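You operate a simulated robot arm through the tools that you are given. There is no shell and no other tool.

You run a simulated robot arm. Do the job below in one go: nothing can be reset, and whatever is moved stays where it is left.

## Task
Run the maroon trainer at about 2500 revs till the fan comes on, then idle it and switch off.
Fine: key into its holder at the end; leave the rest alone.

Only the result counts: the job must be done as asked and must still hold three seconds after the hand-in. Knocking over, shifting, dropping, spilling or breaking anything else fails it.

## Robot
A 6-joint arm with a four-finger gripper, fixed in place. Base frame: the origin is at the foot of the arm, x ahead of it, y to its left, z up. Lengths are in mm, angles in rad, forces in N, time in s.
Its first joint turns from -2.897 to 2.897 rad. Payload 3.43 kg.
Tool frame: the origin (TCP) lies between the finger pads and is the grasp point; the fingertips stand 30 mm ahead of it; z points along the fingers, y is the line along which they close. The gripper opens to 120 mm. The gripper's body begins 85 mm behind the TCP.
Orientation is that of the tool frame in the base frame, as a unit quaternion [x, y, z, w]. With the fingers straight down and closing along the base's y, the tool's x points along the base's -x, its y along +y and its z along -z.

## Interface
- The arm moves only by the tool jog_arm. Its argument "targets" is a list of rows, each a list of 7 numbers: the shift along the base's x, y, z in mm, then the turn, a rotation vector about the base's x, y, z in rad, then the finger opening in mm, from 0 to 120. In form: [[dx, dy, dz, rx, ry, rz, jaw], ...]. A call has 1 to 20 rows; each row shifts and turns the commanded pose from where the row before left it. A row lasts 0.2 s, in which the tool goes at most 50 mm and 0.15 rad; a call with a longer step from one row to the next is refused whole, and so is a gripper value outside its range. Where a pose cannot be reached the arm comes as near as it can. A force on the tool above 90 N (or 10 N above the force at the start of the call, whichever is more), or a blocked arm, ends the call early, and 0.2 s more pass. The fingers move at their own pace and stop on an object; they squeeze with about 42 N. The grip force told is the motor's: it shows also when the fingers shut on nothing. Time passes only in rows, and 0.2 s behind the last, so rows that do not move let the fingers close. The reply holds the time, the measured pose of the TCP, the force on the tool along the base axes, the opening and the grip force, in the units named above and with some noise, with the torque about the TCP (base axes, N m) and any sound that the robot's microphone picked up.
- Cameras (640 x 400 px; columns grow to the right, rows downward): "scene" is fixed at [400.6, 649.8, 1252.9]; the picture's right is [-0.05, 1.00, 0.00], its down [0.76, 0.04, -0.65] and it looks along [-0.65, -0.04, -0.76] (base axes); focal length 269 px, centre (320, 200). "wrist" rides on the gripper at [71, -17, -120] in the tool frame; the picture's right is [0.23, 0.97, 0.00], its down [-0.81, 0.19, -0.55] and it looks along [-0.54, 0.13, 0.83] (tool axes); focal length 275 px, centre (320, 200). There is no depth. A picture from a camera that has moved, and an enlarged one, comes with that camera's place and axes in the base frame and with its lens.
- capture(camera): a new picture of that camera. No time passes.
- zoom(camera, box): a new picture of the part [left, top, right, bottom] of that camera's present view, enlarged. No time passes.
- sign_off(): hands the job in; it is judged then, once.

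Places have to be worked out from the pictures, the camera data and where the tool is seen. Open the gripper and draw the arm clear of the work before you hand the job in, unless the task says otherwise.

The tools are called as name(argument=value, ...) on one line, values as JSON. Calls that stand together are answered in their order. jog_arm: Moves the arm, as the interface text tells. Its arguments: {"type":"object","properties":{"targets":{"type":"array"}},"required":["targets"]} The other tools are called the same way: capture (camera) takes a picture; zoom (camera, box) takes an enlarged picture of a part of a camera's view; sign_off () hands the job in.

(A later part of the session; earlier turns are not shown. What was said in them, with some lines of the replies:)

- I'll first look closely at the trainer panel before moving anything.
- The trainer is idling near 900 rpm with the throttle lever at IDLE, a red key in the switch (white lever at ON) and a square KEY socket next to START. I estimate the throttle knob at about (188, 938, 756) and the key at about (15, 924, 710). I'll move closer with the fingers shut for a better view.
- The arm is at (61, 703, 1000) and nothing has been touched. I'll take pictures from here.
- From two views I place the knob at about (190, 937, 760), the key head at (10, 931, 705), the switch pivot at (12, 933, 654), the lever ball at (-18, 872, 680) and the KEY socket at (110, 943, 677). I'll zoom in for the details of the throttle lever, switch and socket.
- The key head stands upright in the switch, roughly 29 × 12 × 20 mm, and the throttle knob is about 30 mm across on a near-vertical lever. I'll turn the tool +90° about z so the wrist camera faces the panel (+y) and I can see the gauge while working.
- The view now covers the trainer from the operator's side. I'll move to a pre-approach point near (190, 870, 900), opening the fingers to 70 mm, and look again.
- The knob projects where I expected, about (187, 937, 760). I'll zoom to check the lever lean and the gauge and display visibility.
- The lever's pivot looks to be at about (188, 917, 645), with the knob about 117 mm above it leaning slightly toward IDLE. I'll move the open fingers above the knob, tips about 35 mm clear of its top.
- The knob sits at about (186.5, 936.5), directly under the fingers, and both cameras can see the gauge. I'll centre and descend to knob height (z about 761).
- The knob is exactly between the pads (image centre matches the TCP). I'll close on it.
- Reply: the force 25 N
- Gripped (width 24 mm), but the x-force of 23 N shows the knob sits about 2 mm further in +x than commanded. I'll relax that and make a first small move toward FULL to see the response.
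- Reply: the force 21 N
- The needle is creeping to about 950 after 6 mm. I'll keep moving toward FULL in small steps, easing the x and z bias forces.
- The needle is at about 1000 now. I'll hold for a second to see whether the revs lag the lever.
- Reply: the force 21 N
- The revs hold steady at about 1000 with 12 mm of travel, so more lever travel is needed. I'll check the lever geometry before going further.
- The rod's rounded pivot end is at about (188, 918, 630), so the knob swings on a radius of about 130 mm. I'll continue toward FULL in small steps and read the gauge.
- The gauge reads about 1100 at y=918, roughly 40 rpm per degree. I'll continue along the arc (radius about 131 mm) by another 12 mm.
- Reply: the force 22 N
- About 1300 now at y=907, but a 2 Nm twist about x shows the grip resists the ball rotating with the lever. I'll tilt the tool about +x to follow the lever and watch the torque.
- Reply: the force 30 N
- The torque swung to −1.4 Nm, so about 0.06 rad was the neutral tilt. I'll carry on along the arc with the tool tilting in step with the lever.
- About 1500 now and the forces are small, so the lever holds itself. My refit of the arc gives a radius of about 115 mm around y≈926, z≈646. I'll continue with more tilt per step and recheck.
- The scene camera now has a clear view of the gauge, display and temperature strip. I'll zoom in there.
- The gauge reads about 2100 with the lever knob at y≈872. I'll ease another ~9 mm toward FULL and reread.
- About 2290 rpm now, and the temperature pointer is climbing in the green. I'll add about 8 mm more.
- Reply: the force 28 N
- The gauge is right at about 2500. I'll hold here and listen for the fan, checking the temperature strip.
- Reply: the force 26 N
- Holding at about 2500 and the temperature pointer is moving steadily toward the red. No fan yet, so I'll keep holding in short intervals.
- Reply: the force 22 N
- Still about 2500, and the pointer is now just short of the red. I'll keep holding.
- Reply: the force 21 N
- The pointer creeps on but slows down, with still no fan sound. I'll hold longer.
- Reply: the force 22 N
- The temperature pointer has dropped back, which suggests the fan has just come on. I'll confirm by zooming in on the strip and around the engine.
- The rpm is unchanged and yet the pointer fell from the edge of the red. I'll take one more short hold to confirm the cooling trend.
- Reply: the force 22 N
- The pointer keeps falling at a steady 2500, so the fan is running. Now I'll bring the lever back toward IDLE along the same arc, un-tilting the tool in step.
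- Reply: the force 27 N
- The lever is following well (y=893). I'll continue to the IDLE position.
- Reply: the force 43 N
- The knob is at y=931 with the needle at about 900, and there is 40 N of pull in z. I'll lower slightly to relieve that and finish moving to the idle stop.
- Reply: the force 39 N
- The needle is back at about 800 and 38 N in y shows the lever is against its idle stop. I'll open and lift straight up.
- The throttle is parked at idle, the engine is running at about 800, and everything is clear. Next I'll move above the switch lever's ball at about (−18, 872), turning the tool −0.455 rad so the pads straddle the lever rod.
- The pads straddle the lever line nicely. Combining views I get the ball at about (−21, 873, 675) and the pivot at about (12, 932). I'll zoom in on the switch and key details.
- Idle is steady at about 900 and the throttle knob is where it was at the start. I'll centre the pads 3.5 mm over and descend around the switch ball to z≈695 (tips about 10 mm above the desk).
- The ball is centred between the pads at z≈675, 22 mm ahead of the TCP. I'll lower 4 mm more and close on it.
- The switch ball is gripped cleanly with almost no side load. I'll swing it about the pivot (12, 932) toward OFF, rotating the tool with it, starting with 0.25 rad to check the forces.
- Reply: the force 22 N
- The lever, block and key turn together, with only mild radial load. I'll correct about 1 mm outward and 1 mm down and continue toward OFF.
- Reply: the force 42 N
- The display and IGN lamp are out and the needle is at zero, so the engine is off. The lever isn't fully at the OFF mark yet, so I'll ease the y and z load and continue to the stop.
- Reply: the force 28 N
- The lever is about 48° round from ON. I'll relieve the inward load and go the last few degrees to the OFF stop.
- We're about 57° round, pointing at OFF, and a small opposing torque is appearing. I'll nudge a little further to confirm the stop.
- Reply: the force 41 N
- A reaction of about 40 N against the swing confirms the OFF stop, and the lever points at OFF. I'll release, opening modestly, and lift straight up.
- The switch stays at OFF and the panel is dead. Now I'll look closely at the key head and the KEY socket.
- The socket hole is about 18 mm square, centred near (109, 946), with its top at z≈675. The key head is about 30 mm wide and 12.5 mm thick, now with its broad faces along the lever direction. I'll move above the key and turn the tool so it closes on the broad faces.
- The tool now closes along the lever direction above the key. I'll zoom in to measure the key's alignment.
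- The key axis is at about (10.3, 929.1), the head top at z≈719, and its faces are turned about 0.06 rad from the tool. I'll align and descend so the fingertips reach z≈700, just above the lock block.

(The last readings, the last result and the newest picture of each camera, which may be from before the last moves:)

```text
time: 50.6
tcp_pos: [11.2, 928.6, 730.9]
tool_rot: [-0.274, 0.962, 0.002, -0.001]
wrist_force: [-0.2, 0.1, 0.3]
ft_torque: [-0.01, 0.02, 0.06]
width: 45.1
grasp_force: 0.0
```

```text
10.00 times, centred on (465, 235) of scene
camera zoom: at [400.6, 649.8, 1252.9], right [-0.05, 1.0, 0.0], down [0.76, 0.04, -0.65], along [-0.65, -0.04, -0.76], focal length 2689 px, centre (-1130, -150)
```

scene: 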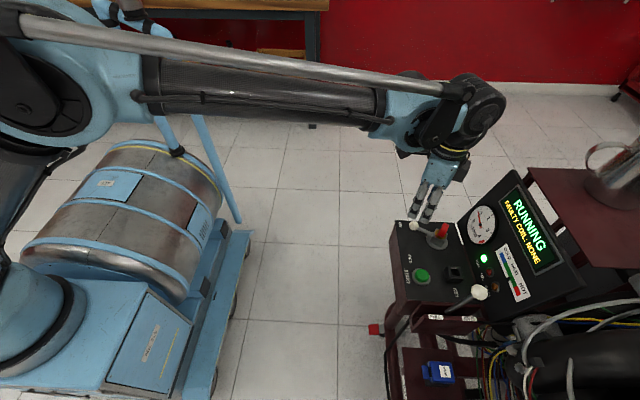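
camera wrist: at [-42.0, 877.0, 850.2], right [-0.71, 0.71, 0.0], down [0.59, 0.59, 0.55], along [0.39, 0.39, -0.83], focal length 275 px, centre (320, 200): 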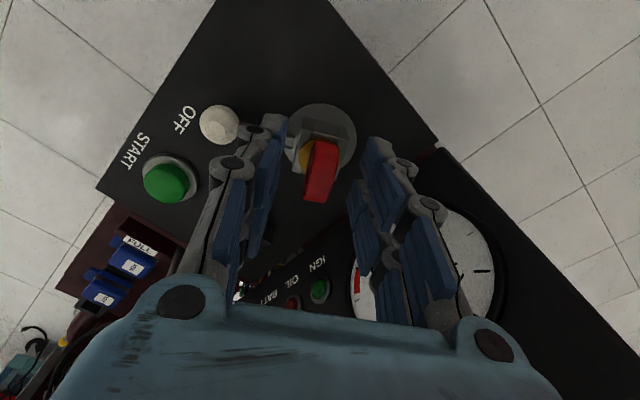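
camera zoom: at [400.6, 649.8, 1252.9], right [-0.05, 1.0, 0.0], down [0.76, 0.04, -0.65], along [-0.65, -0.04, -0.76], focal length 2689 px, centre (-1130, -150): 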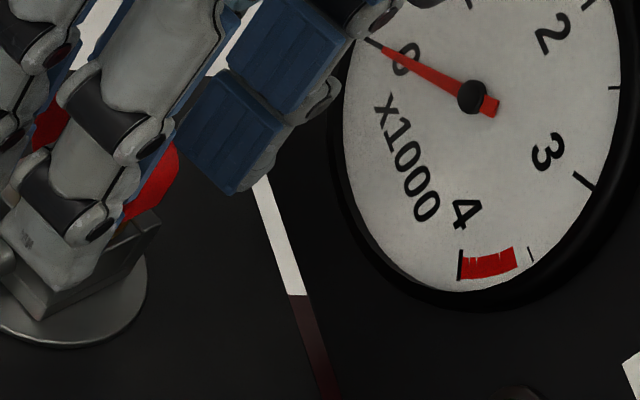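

The head is centred between the pads and no contact force shows. I'll close on it gently.

jog_arm(targets=[[0, 0, 0, 0, 0, 0, 25], [0, 0, 0, 0, 0, 0, 5], [0, 0, 0, 0, 0, 0, 5], [0, 0, 0, 0, 0, 0, 5]])

capture(camera="wrist")

```text
time: 51.6
tcp_pos: [11.0, 928.5, 730.5]
tool_rot: [-0.274, 0.962, 0.001, -0.001]
wrist_force: [-0.3, 0.0, 0.0]
ft_torque: [-0.01, 0.02, 0.01]
width: 12.9
grasp_force: 42.0
```

```text
taken
camera wrist: at [-42.1, 877.0, 850.5], right [-0.71, 0.71, 0.0], down [0.59, 0.59, 0.55], along [0.39, 0.39, -0.83], focal length 275 px, centre (320, 200)
```

wrist: 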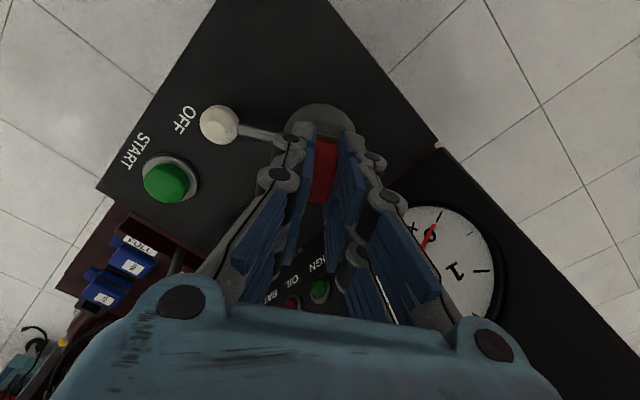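

Gripped at 12.9 mm with no side load. I'll draw the key straight up slowly.

jog_arm(targets=[[0, 0, 3, 0, 0, 0, 5], [0, 0, 5, 0, 0, 0, 5], [0, 0, 6, 0, 0, 0, 5], [0, 0, 6, 0, 0, 0, 5], [0, 0, 0, 0, 0, 0, 5]])

zoom(camera="scene", box=[420, 190, 500, 270])

zoom(camera="wrist", box=[250, 90, 390, 230])

```text
time: 52.8
tcp_pos: [9.7, 928.6, 750.3]
tool_rot: [-0.274, 0.962, 0.002, -0.001]
wrist_force: [0.1, -0.2, -0.4]
ft_torque: [-0.01, 0.0, -0.03]
width: 13.1
grasp_force: 41.6
```

```text
5.00 times, centred on (460, 230) of scene
camera zoom: at [400.6, 649.8, 1252.9], right [-0.05, 1.0, 0.0], down [0.76, 0.04, -0.65], along [-0.65, -0.04, -0.76], focal length 1344 px, centre (-380, 50)
```

zoom: 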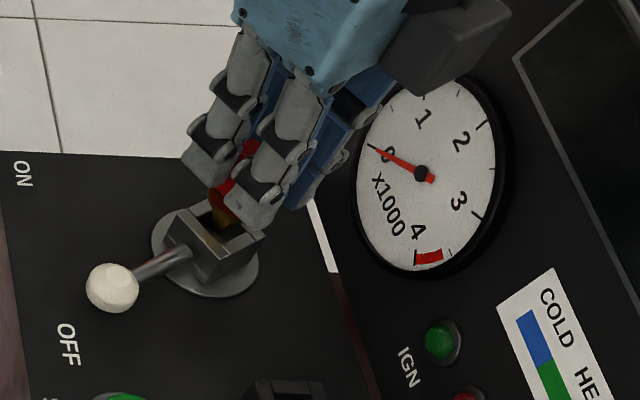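

```text
2.86 times, centred on (320, 160) of wrist
camera zoom: at [-42.6, 877.0, 870.2], right [-0.71, 0.71, 0.0], down [0.59, 0.59, 0.55], along [0.39, 0.39, -0.83], focal length 786 px, centre (320, 314)
```

zoom: 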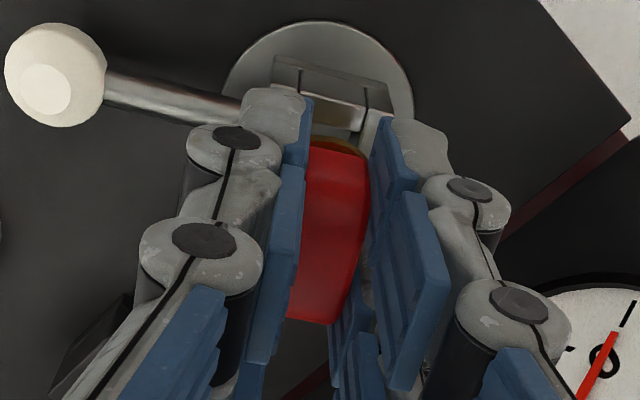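

The key is coming out freely with its brass collar and shank. I'll raise it another 40 mm and inspect the shank.

jog_arm(targets=[[0, 0, 10, 0, 0, 0, 5], [0, 0, 15, 0, 0, 0, 5], [0, 0, 20, 0, 0, 0, 5], [0, 0, 10, 0, 0, 0, 5], [0, 0, 0, 0, 0, 0, 5]])

zoom(camera="scene", box=[420, 180, 500, 270])

capture(camera="wrist")

zoom(camera="wrist", box=[250, 90, 390, 230])

```text
time: 54.0
tcp_pos: [10.2, 930.1, 804.8]
tool_rot: [-0.274, 0.962, 0.002, -0.002]
wrist_force: [-0.3, -0.8, 0.2]
ft_torque: [0.02, -0.01, -0.01]
width: 12.7
grasp_force: 42.4
```

```text
4.44 times, centred on (460, 225) of scene
camera zoom: at [400.6, 649.8, 1252.9], right [-0.05, 1.0, 0.0], down [0.76, 0.04, -0.65], along [-0.65, -0.04, -0.76], focal length 1195 px, centre (-302, 89)
```

zoom: 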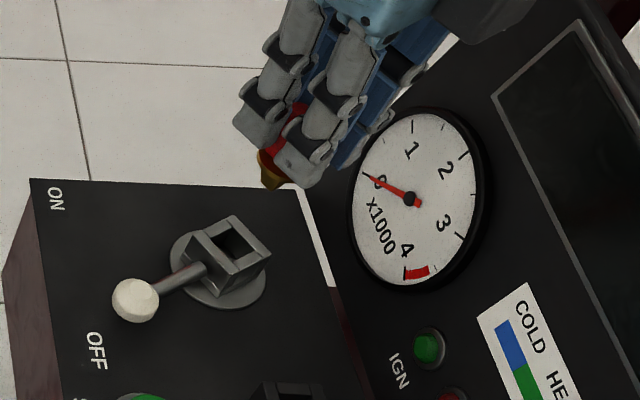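

```text
taken
camera wrist: at [-42.5, 877.8, 925.0], right [-0.71, 0.71, 0.0], down [0.59, 0.59, 0.55], along [0.39, 0.39, -0.83], focal length 275 px, centre (320, 200)
```

wrist: 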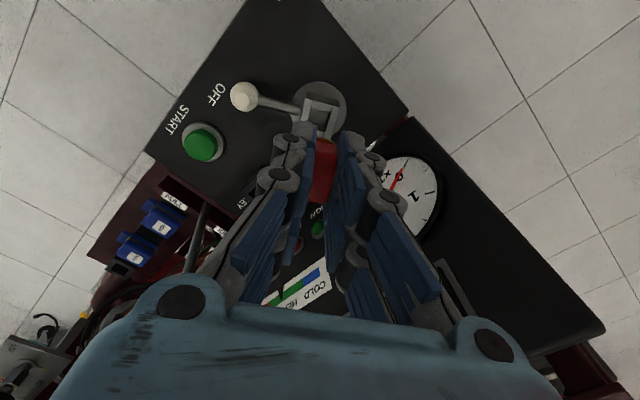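

```text
2.86 times, centred on (320, 160) of wrist
camera zoom: at [-42.5, 877.8, 925.0], right [-0.71, 0.71, 0.0], down [0.59, 0.59, 0.55], along [0.39, 0.39, -0.83], focal length 786 px, centre (320, 314)
```

zoom: 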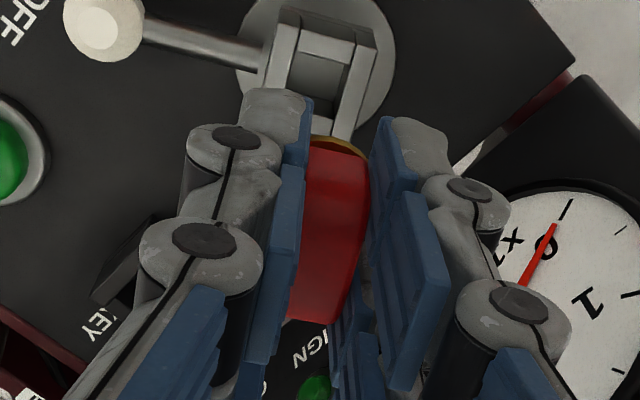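

The key is out and the switch has stayed at OFF, showing an open square hole. I'll zoom in closely on the key's brass shank.

zoom(camera="scene", box=[460, 195, 500, 230])

zoom(camera="scene", box=[435, 220, 495, 300])

```text
11.43 times, centred on (480, 212) of scene
camera zoom: at [400.6, 649.8, 1252.9], right [-0.05, 1.0, 0.0], down [0.76, 0.04, -0.65], along [-0.65, -0.04, -0.76], focal length 3073 px, centre (-1509, 57)
```

zoom: 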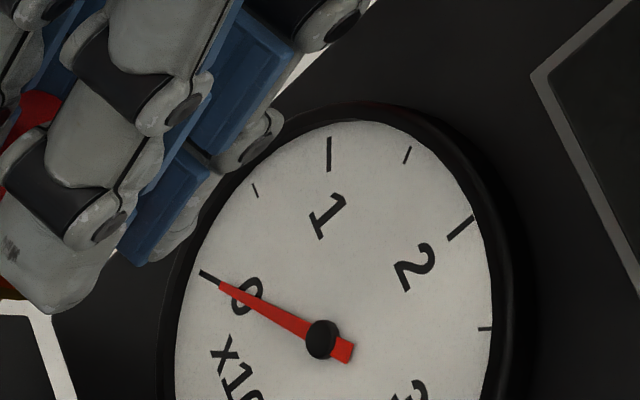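

```text
5.00 times, centred on (465, 260) of scene
camera zoom: at [400.6, 649.8, 1252.9], right [-0.05, 1.0, 0.0], down [0.76, 0.04, -0.65], along [-0.65, -0.04, -0.76], focal length 1344 px, centre (-405, -100)
```

zoom: 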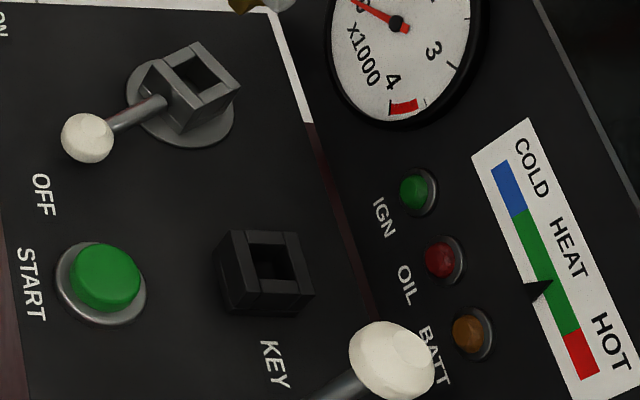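

zoom(camera="scene", box=[450, 190, 490, 230])

zoom(camera="scene", box=[440, 225, 470, 255])

zoom(camera="wrist", box=[290, 70, 350, 150])

```text
10.00 times, centred on (470, 210) of scene
camera zoom: at [400.6, 649.8, 1252.9], right [-0.05, 1.0, 0.0], down [0.76, 0.04, -0.65], along [-0.65, -0.04, -0.76], focal length 2689 px, centre (-1180, 100)
```

zoom: 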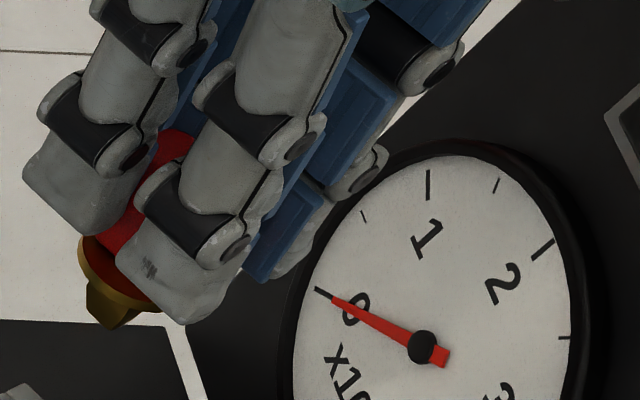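

```text
13.33 times, centred on (455, 240) of scene
camera zoom: at [400.6, 649.8, 1252.9], right [-0.05, 1.0, 0.0], down [0.76, 0.04, -0.65], along [-0.65, -0.04, -0.76], focal length 3585 px, centre (-1480, -333)
```

zoom: 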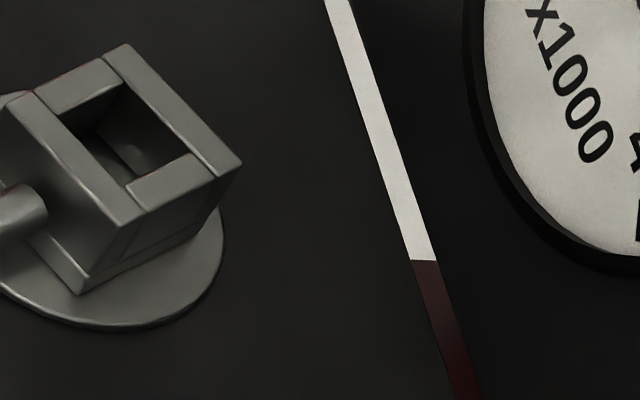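

```text
5.00 times, centred on (320, 110) of wrist
camera zoom: at [-42.5, 877.8, 925.0], right [-0.71, 0.71, 0.0], down [0.59, 0.59, 0.55], along [0.39, 0.39, -0.83], focal length 1376 px, centre (320, 650)
```

zoom: 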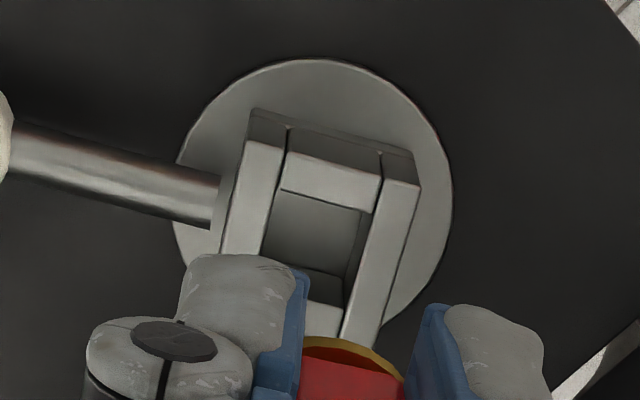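

The key has a brass collar and a roughly square shank, and the KEY holder looks like the same box as the switch socket, so I should align it the same way with long walls along x. I'll take high zooms of both sockets to measure their offset precisely.

zoom(camera="scene", box=[440, 260, 475, 290])

zoom(camera="scene", box=[425, 223, 460, 253])

```text
13.33 times, centred on (458, 275) of scene
camera zoom: at [400.6, 649.8, 1252.9], right [-0.05, 1.0, 0.0], down [0.76, 0.04, -0.65], along [-0.65, -0.04, -0.76], focal length 3585 px, centre (-1513, -800)
```

zoom: 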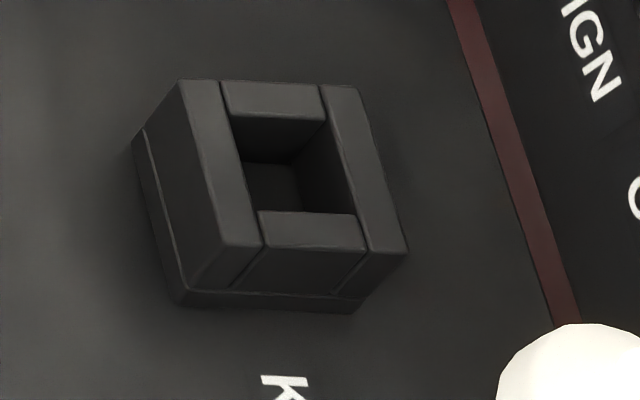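

```text
13.33 times, centred on (442, 238) of scene
camera zoom: at [400.6, 649.8, 1252.9], right [-0.05, 1.0, 0.0], down [0.76, 0.04, -0.65], along [-0.65, -0.04, -0.76], focal length 3585 px, centre (-1313, -307)
```

zoom: 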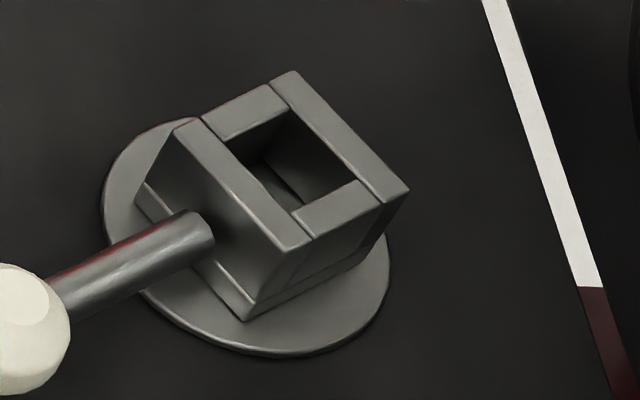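

From the scene camera, the two sockets have the same 30 mm box shape. The holder centre is at +98.5 mm in x and +13.3 mm in y from the switch centre, aligned with the base axes and about 5 mm lower. I'll carry the key over it at height, turning −0.546 rad to align it.

jog_arm(targets=[[12.3, 1.66, -0.6, 0, 0, -0.0682, 5], [12.3, 1.66, -0.6, 0, 0, -0.0682, 5], [12.3, 1.66, -0.6, 0, 0, -0.0682, 5], [12.3, 1.66, -0.6, 0, 0, -0.0682, 5], [12.3, 1.66, -0.6, 0, 0, -0.0682, 5], [12.3, 1.66, -0.6, 0, 0, -0.0682, 5], [12.3, 1.66, -0.6, 0, 0, -0.0682, 5], [12.4, 1.68, -0.8, 0, 0, -0.0682, 5], [0, 0, 0, 0, 0, 0, 5]])

capture(camera="wrist")

zoom(camera="wrist", box=[290, 70, 350, 150])

zoom(camera="scene", box=[430, 230, 500, 300])

```text
time: 56.0
tcp_pos: [108.9, 942.5, 801.1]
tool_rot: [-0.003, 1.0, 0.001, -0.001]
wrist_force: [-0.3, -0.1, -0.2]
ft_torque: [-0.04, 0.0, -0.02]
width: 13.0
grasp_force: 41.9
```

```text
taken
camera wrist: at [36.9, 925.4, 920.2], right [-0.24, 0.97, 0.0], down [0.81, 0.2, 0.55], along [0.54, 0.13, -0.83], focal length 275 px, centre (320, 200)
```

wrist: 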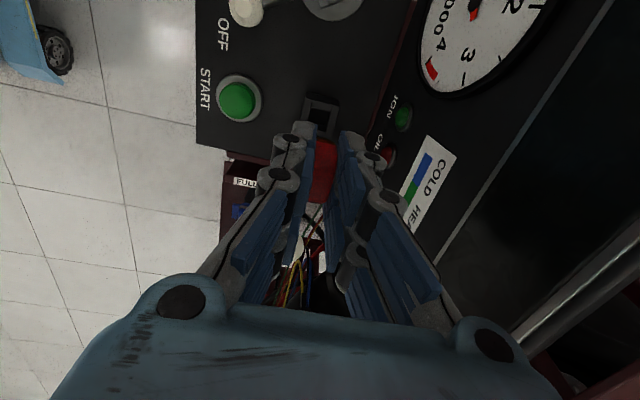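

```text
5.00 times, centred on (320, 110) of wrist
camera zoom: at [36.9, 925.4, 920.2], right [-0.24, 0.97, 0.0], down [0.81, 0.2, 0.55], along [0.54, 0.13, -0.83], focal length 1376 px, centre (320, 650)
```

zoom: 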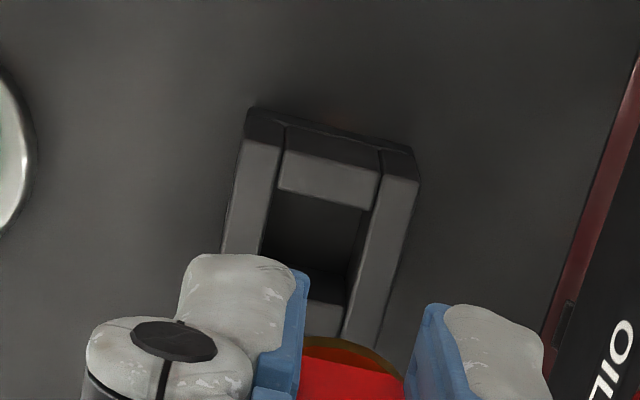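

```text
5.71 times, centred on (465, 265) of scene
camera zoom: at [400.6, 649.8, 1252.9], right [-0.05, 1.0, 0.0], down [0.76, 0.04, -0.65], along [-0.65, -0.04, -0.76], focal length 1536 px, centre (-509, -171)
```

zoom: 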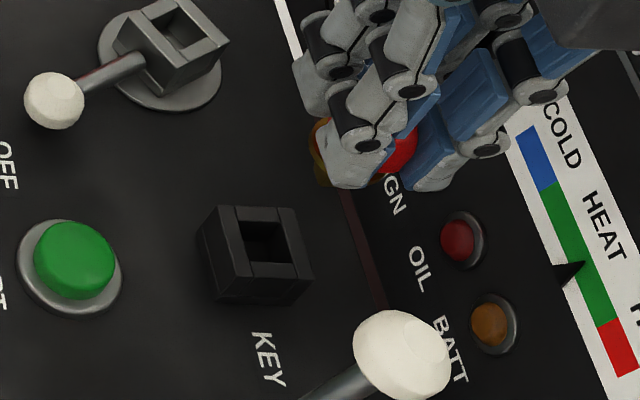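

The holder now appears in the wrist view almost pixel-for-pixel where the switch socket did, with about 1 mm correction needed in −y. I'll correct and descend 50 mm to a point still clear above the holder.

jog_arm(targets=[[0, -0.8, -10, 0, 0, 0.008, 5], [0, 0, -15, 0, 0, 0, 5], [0, 0, -15, 0, 0, 0, 5], [0, 0, -10, 0, 0, 0, 5], [0, 0, 0, 0, 0, 0, 5], [0, 0, 0, 0, 0, 0, 5]])

zoom(camera="wrist", box=[280, 60, 360, 160])

zoom(camera="scene", box=[440, 240, 490, 290])

```text
time: 57.4
tcp_pos: [109.5, 941.4, 750.4]
tool_rot: [-0.008, 1.0, 0.001, -0.001]
wrist_force: [0.1, -0.1, -0.2]
ft_torque: [0.0, 0.03, 0.02]
width: 13.4
grasp_force: 41.7
```

```text
4.00 times, centred on (320, 110) of wrist
camera zoom: at [35.9, 923.7, 870.2], right [-0.25, 0.97, 0.0], down [0.81, 0.2, 0.55], along [0.53, 0.14, -0.83], focal length 1101 px, centre (320, 560)
```

zoom: 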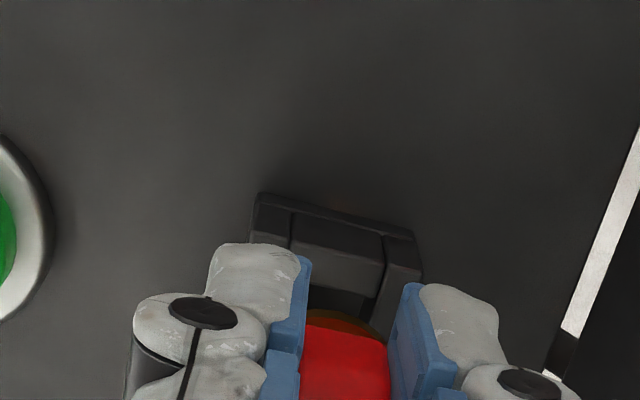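

```text
8.00 times, centred on (465, 265) of scene
camera zoom: at [400.6, 649.8, 1252.9], right [-0.05, 1.0, 0.0], down [0.76, 0.04, -0.65], along [-0.65, -0.04, -0.76], focal length 2151 px, centre (-840, -320)
```

zoom: 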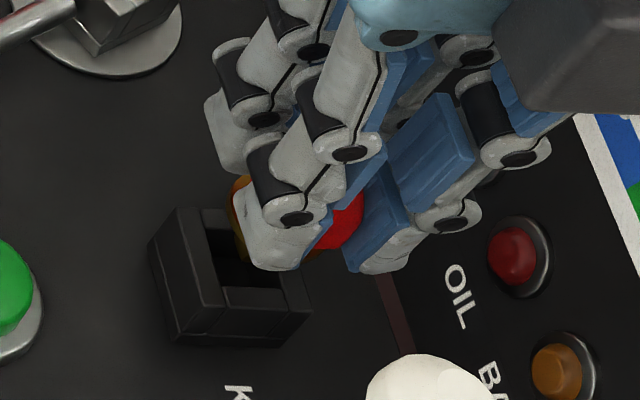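

The pose drifted about 1 mm in −x during the descent according to the camera pose. My two estimates of the seat point agree on about +0.8 mm in x. I'll correct, go down 8 mm more and check again.

jog_arm(targets=[[0.8, -0.1, -4, 0, 0, 0, 5], [0, 0, -4, 0, 0, 0, 5], [0, 0, 0, 0, 0, 0, 5], [0, 0, 0, 0, 0, 0, 5]])

zoom(camera="wrist", box=[290, 90, 350, 150])

zoom(camera="scene", box=[445, 250, 480, 285])

```text
time: 58.4
tcp_pos: [109.7, 940.6, 741.9]
tool_rot: [-0.008, 1.0, 0.001, -0.001]
wrist_force: [0.6, -0.6, -0.5]
ft_torque: [0.03, -0.01, 0.02]
width: 13.1
grasp_force: 42.4
```

```text
6.67 times, centred on (320, 120) of wrist
camera zoom: at [37.1, 923.6, 862.0], right [-0.25, 0.97, 0.0], down [0.81, 0.2, 0.55], along [0.53, 0.14, -0.83], focal length 1835 px, centre (320, 733)
```

zoom: 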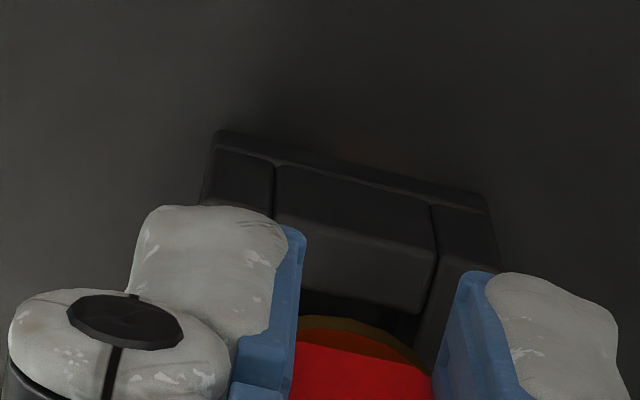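

```text
11.43 times, centred on (462, 268) of scene
camera zoom: at [400.6, 649.8, 1252.9], right [-0.05, 1.0, 0.0], down [0.76, 0.04, -0.65], along [-0.65, -0.04, -0.76], focal length 3073 px, centre (-1309, -571)
```

zoom: 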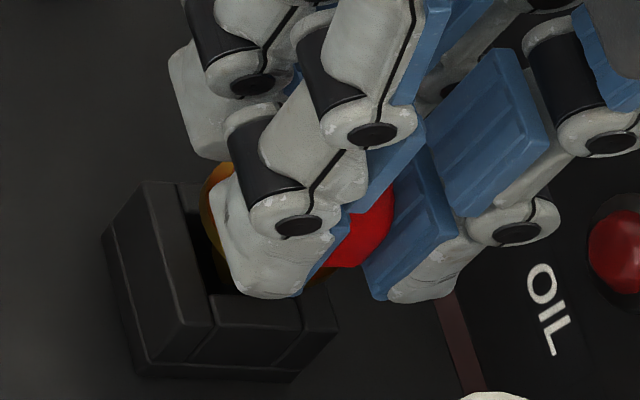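

The camera pose now matches the computed seat pose within about 0.3 mm, with roughly 16 mm left to seat. I'll lower in small steps watching the force.

jog_arm(targets=[[0, 0, -2, 0, 0, 0, 5], [0, 0, -2, 0, 0, 0, 5], [0, 0, -2, 0, 0, 0, 5], [0, 0, 0, 0, 0, 0, 5]])

zoom(camera="wrist", box=[290, 90, 350, 150])

zoom(camera="scene", box=[445, 250, 480, 285])

```text
time: 59.4
tcp_pos: [110.4, 942.7, 736.5]
tool_rot: [-0.008, 1.0, 0.002, -0.002]
wrist_force: [0.7, -0.2, 0.0]
ft_torque: [0.02, 0.01, 0.03]
width: 13.0
grasp_force: 42.1
```

```text
6.67 times, centred on (320, 120) of wrist
camera zoom: at [37.2, 923.9, 855.9], right [-0.25, 0.97, 0.0], down [0.81, 0.2, 0.55], along [0.53, 0.14, -0.83], focal length 1835 px, centre (320, 733)
```

zoom: 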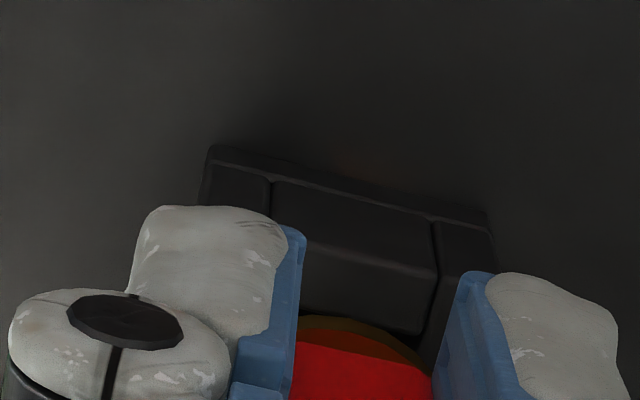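

```text
11.43 times, centred on (462, 268) of scene
camera zoom: at [400.6, 649.8, 1252.9], right [-0.05, 1.0, 0.0], down [0.76, 0.04, -0.65], along [-0.65, -0.04, -0.76], focal length 3073 px, centre (-1309, -571)
```

zoom: 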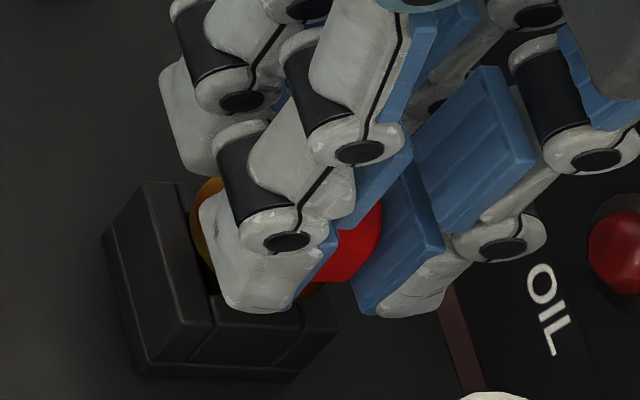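

No contact force so far and the alignment holds. I'll go down another 6 mm.

jog_arm(targets=[[0, 0, -2, 0, 0, 0, 5], [0, 0, -2, 0, 0, 0, 5], [0, 0, -2, 0, 0, 0, 5], [0, 0, 0, 0, 0, 0, 5]])

zoom(camera="wrist", box=[290, 90, 350, 150])

zoom(camera="scene", box=[445, 250, 480, 285])

```text
time: 60.4
tcp_pos: [110.5, 942.3, 729.3]
tool_rot: [-0.008, 1.0, 0.002, -0.001]
wrist_force: [-1.3, 0.3, -0.2]
ft_torque: [0.02, 0.02, 0.02]
width: 12.8
grasp_force: 42.3
```

```text
6.67 times, centred on (320, 120) of wrist
camera zoom: at [37.3, 924.1, 849.8], right [-0.25, 0.97, 0.0], down [0.81, 0.2, 0.55], along [0.53, 0.14, -0.83], focal length 1835 px, centre (320, 733)
```

zoom: 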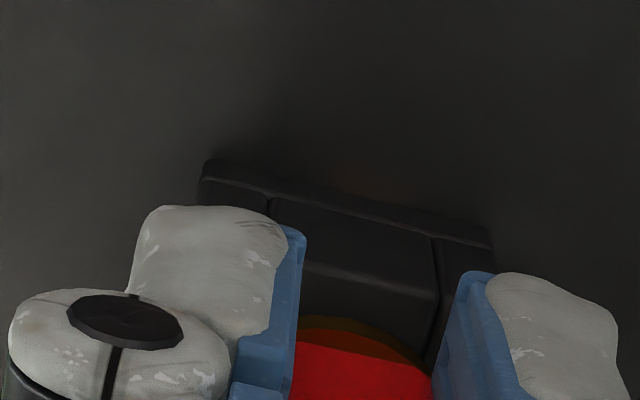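

```text
11.43 times, centred on (462, 268) of scene
camera zoom: at [400.6, 649.8, 1252.9], right [-0.05, 1.0, 0.0], down [0.76, 0.04, -0.65], along [-0.65, -0.04, -0.76], focal length 3073 px, centre (-1309, -571)
```

zoom: 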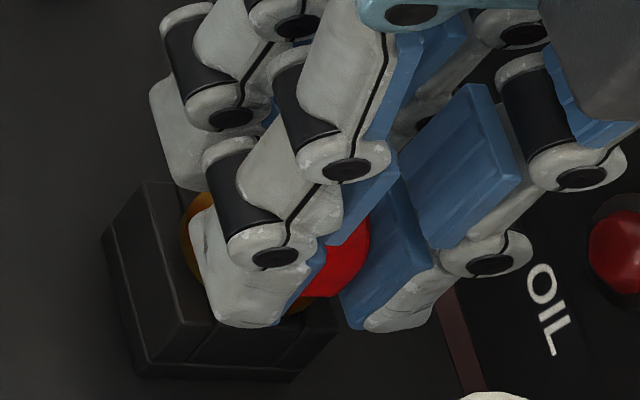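

Still no load, so the shank is going into the hole cleanly. I'll go down the last few millimetres in 1 mm steps.

jog_arm(targets=[[0, 0, -1, 0, 0, 0, 5], [0, 0, -1, 0, 0, 0, 5], [0, 0, -1, 0, 0, 0, 5], [0, 0, 0, 0, 0, 0, 5]])

zoom(camera="wrist", box=[290, 90, 350, 150])

zoom(camera="scene", box=[445, 250, 480, 285])

```text
time: 61.4
tcp_pos: [109.3, 942.0, 728.1]
tool_rot: [-0.008, 1.0, 0.002, -0.001]
wrist_force: [0.7, 1.3, 8.8]
ft_torque: [0.09, -0.08, 0.01]
width: 12.9
grasp_force: 41.5
```

```text
6.67 times, centred on (320, 120) of wrist
camera zoom: at [37.3, 923.9, 847.2], right [-0.25, 0.97, 0.0], down [0.81, 0.2, 0.55], along [0.53, 0.14, -0.83], focal length 1835 px, centre (320, 733)
```

zoom: 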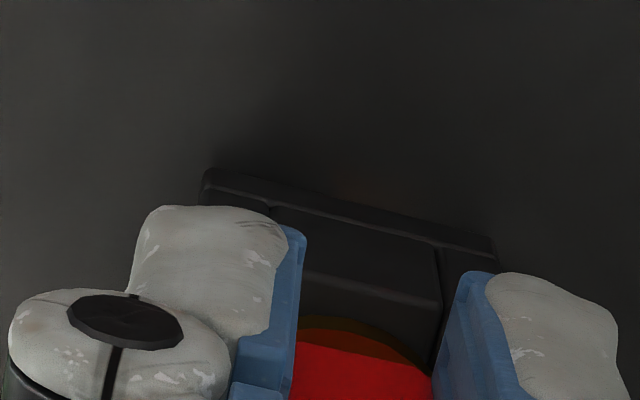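

```text
11.43 times, centred on (462, 268) of scene
camera zoom: at [400.6, 649.8, 1252.9], right [-0.05, 1.0, 0.0], down [0.76, 0.04, -0.65], along [-0.65, -0.04, -0.76], focal length 3073 px, centre (-1309, -571)
```

zoom: 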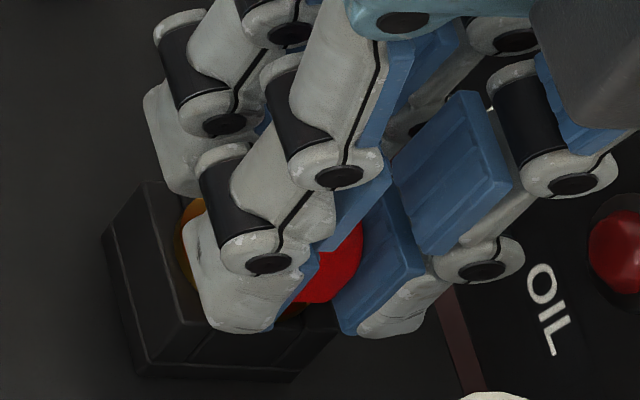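

A gentle 9 N contact at exactly the expected seat height means the collar is resting on the holder. I'll release the key and check before lifting.

jog_arm(targets=[[0, 0, 0, 0, 0, 0, 16], [0, 0, 0, 0, 0, 0, 25], [0, 0, 0, 0, 0, 0, 40], [0, 0, 0, 0, 0, 0, 40]])

zoom(camera="wrist", box=[270, 80, 370, 190])

zoom(camera="scene", box=[445, 250, 480, 285])

```text
time: 62.4
tcp_pos: [110.3, 941.7, 727.9]
tool_rot: [-0.009, 1.0, 0.001, -0.001]
wrist_force: [0.4, 0.3, 0.2]
ft_torque: [0.01, 0.04, -0.01]
width: 40.0
grasp_force: 0.0
```

```text
3.64 times, centred on (320, 135) of wrist
camera zoom: at [37.3, 924.0, 846.7], right [-0.25, 0.97, 0.0], down [0.81, 0.2, 0.55], along [0.53, 0.14, -0.83], focal length 1001 px, centre (320, 436)
```

zoom: 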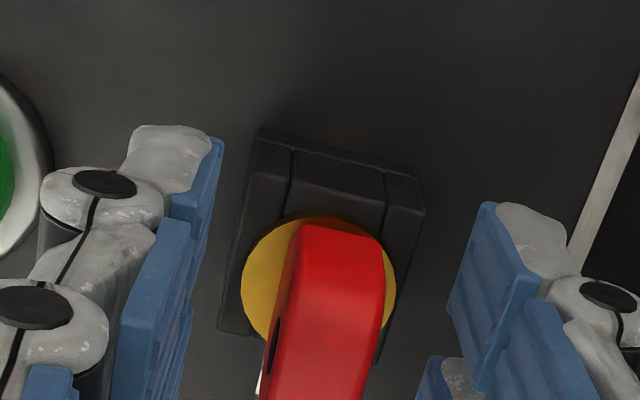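

```text
11.43 times, centred on (462, 268) of scene
camera zoom: at [400.6, 649.8, 1252.9], right [-0.05, 1.0, 0.0], down [0.76, 0.04, -0.65], along [-0.65, -0.04, -0.76], focal length 3073 px, centre (-1309, -571)
```

zoom: 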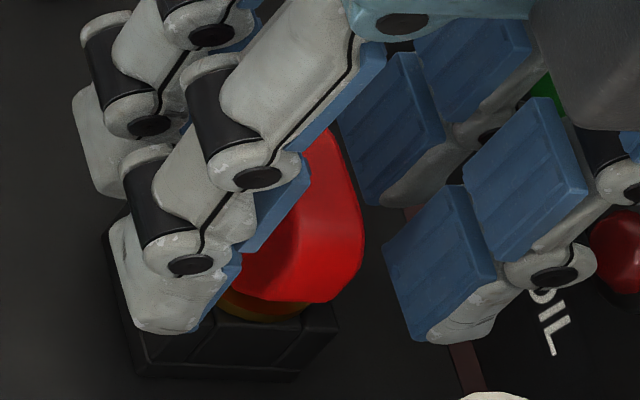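

The key stands upright with its collar flat on the holder. I'll lift straight up and draw the arm back clear.

jog_arm(targets=[[0, 0, 15, 0, 0, 0, 40], [0, 0, 35, 0, 0, 0, 40], [0, 0, 45, 0, 0, 0, 40], [0, 0, 45, 0, 0, 0, 40], [0, -40, 25, 0, 0, 0, 40], [0, -45, 20, 0, 0, 0, 40], [0, -48, 10, 0, 0, 0, 40], [0, -48, 10, 0, 0, 0, 40], [0, -48, 10, 0, 0, 0, 40], [0, -40, 10, 0, 0, 0, 60], [0, 0, 0, 0, 0, 0, 60]])

capture(camera="scene")

zoom(camera="scene", box=[390, 190, 550, 320])

capture(camera="wrist")

```text
time: 64.8
tcp_pos: [110.6, 671.6, 952.1]
tool_rot: [-0.009, 1.0, 0.001, -0.002]
wrist_force: [0.1, 0.7, -0.5]
ft_torque: [0.04, -0.02, -0.01]
width: 59.9
grasp_force: 0.1
```

```text
taken
```

scene: 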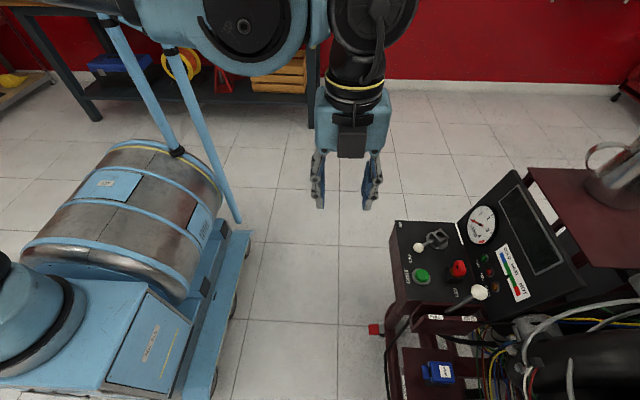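

```text
3.08 times, centred on (470, 255) of scene
camera zoom: at [400.6, 649.8, 1252.9], right [-0.05, 1.0, 0.0], down [0.76, 0.04, -0.65], along [-0.65, -0.04, -0.76], focal length 827 px, centre (-142, 31)
```

zoom: 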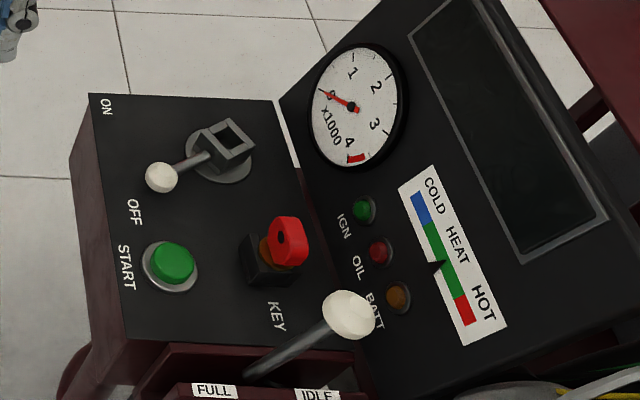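

```text
taken
camera wrist: at [38.3, 653.6, 1071.4], right [-0.25, 0.97, 0.0], down [0.81, 0.2, 0.55], along [0.53, 0.14, -0.83], focal length 275 px, centre (320, 200)
```

wrist: 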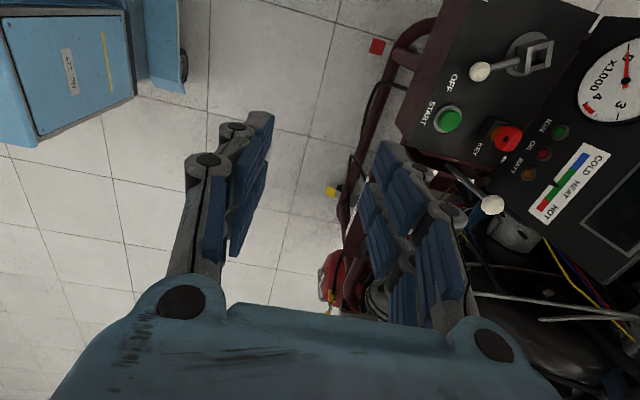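

The arm is clear, the display and IGN lamp are off, the switch is at OFF, the throttle is at its original idle position, and the key is in the holder. I'll take one last close look at the key before handing in.

zoom(camera="scene", box=[440, 250, 480, 290])

zoom(camera="wrist", box=[470, 100, 550, 180])

```text
10.00 times, centred on (460, 270) of scene
camera zoom: at [400.6, 649.8, 1252.9], right [-0.05, 1.0, 0.0], down [0.76, 0.04, -0.65], along [-0.65, -0.04, -0.76], focal length 2689 px, centre (-1080, -500)
```

zoom: 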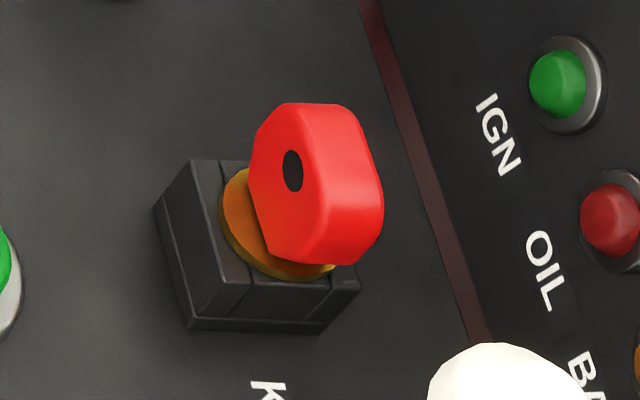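

```text
5.00 times, centred on (510, 140) of wrist
camera zoom: at [38.3, 653.6, 1071.4], right [-0.25, 0.97, 0.0], down [0.81, 0.2, 0.55], along [0.53, 0.14, -0.83], focal length 1376 px, centre (-630, 500)
```

zoom: 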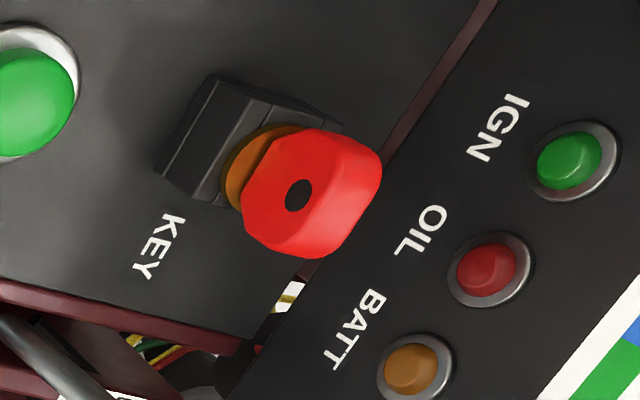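

The key is fully seated, with its collar flush on the KEY holder. Everything else is in place and the arm is clear with the gripper open, so I'm handing in the job.

sign_off()

```text
The job is handed in.
```

The maroon trainer ran at about 2500 revs until the fan came on. I then idled it, switched it off and put the key in its holder.

- **Fan:** I held about 2500 for roughly 8 seconds. No fan sound was reported and I couldn't see the fan. I took it as running because the temperature pointer reached the edge of the red and then fell back while the revs stayed steady.
- **Idle:** the throttle is back against its idle stop, in the same position as at the start. The gauge read about 800–900 before I switched off.
- **Off:** the switch lever is at its OFF stop, and the display and IGN lamp are out.
- **Key:** it is standing upright in the KEY holder, with its collar sitting flat on top.

I touched only the throttle, the switch and the key. The arm was clear with the gripper open when I handed in.
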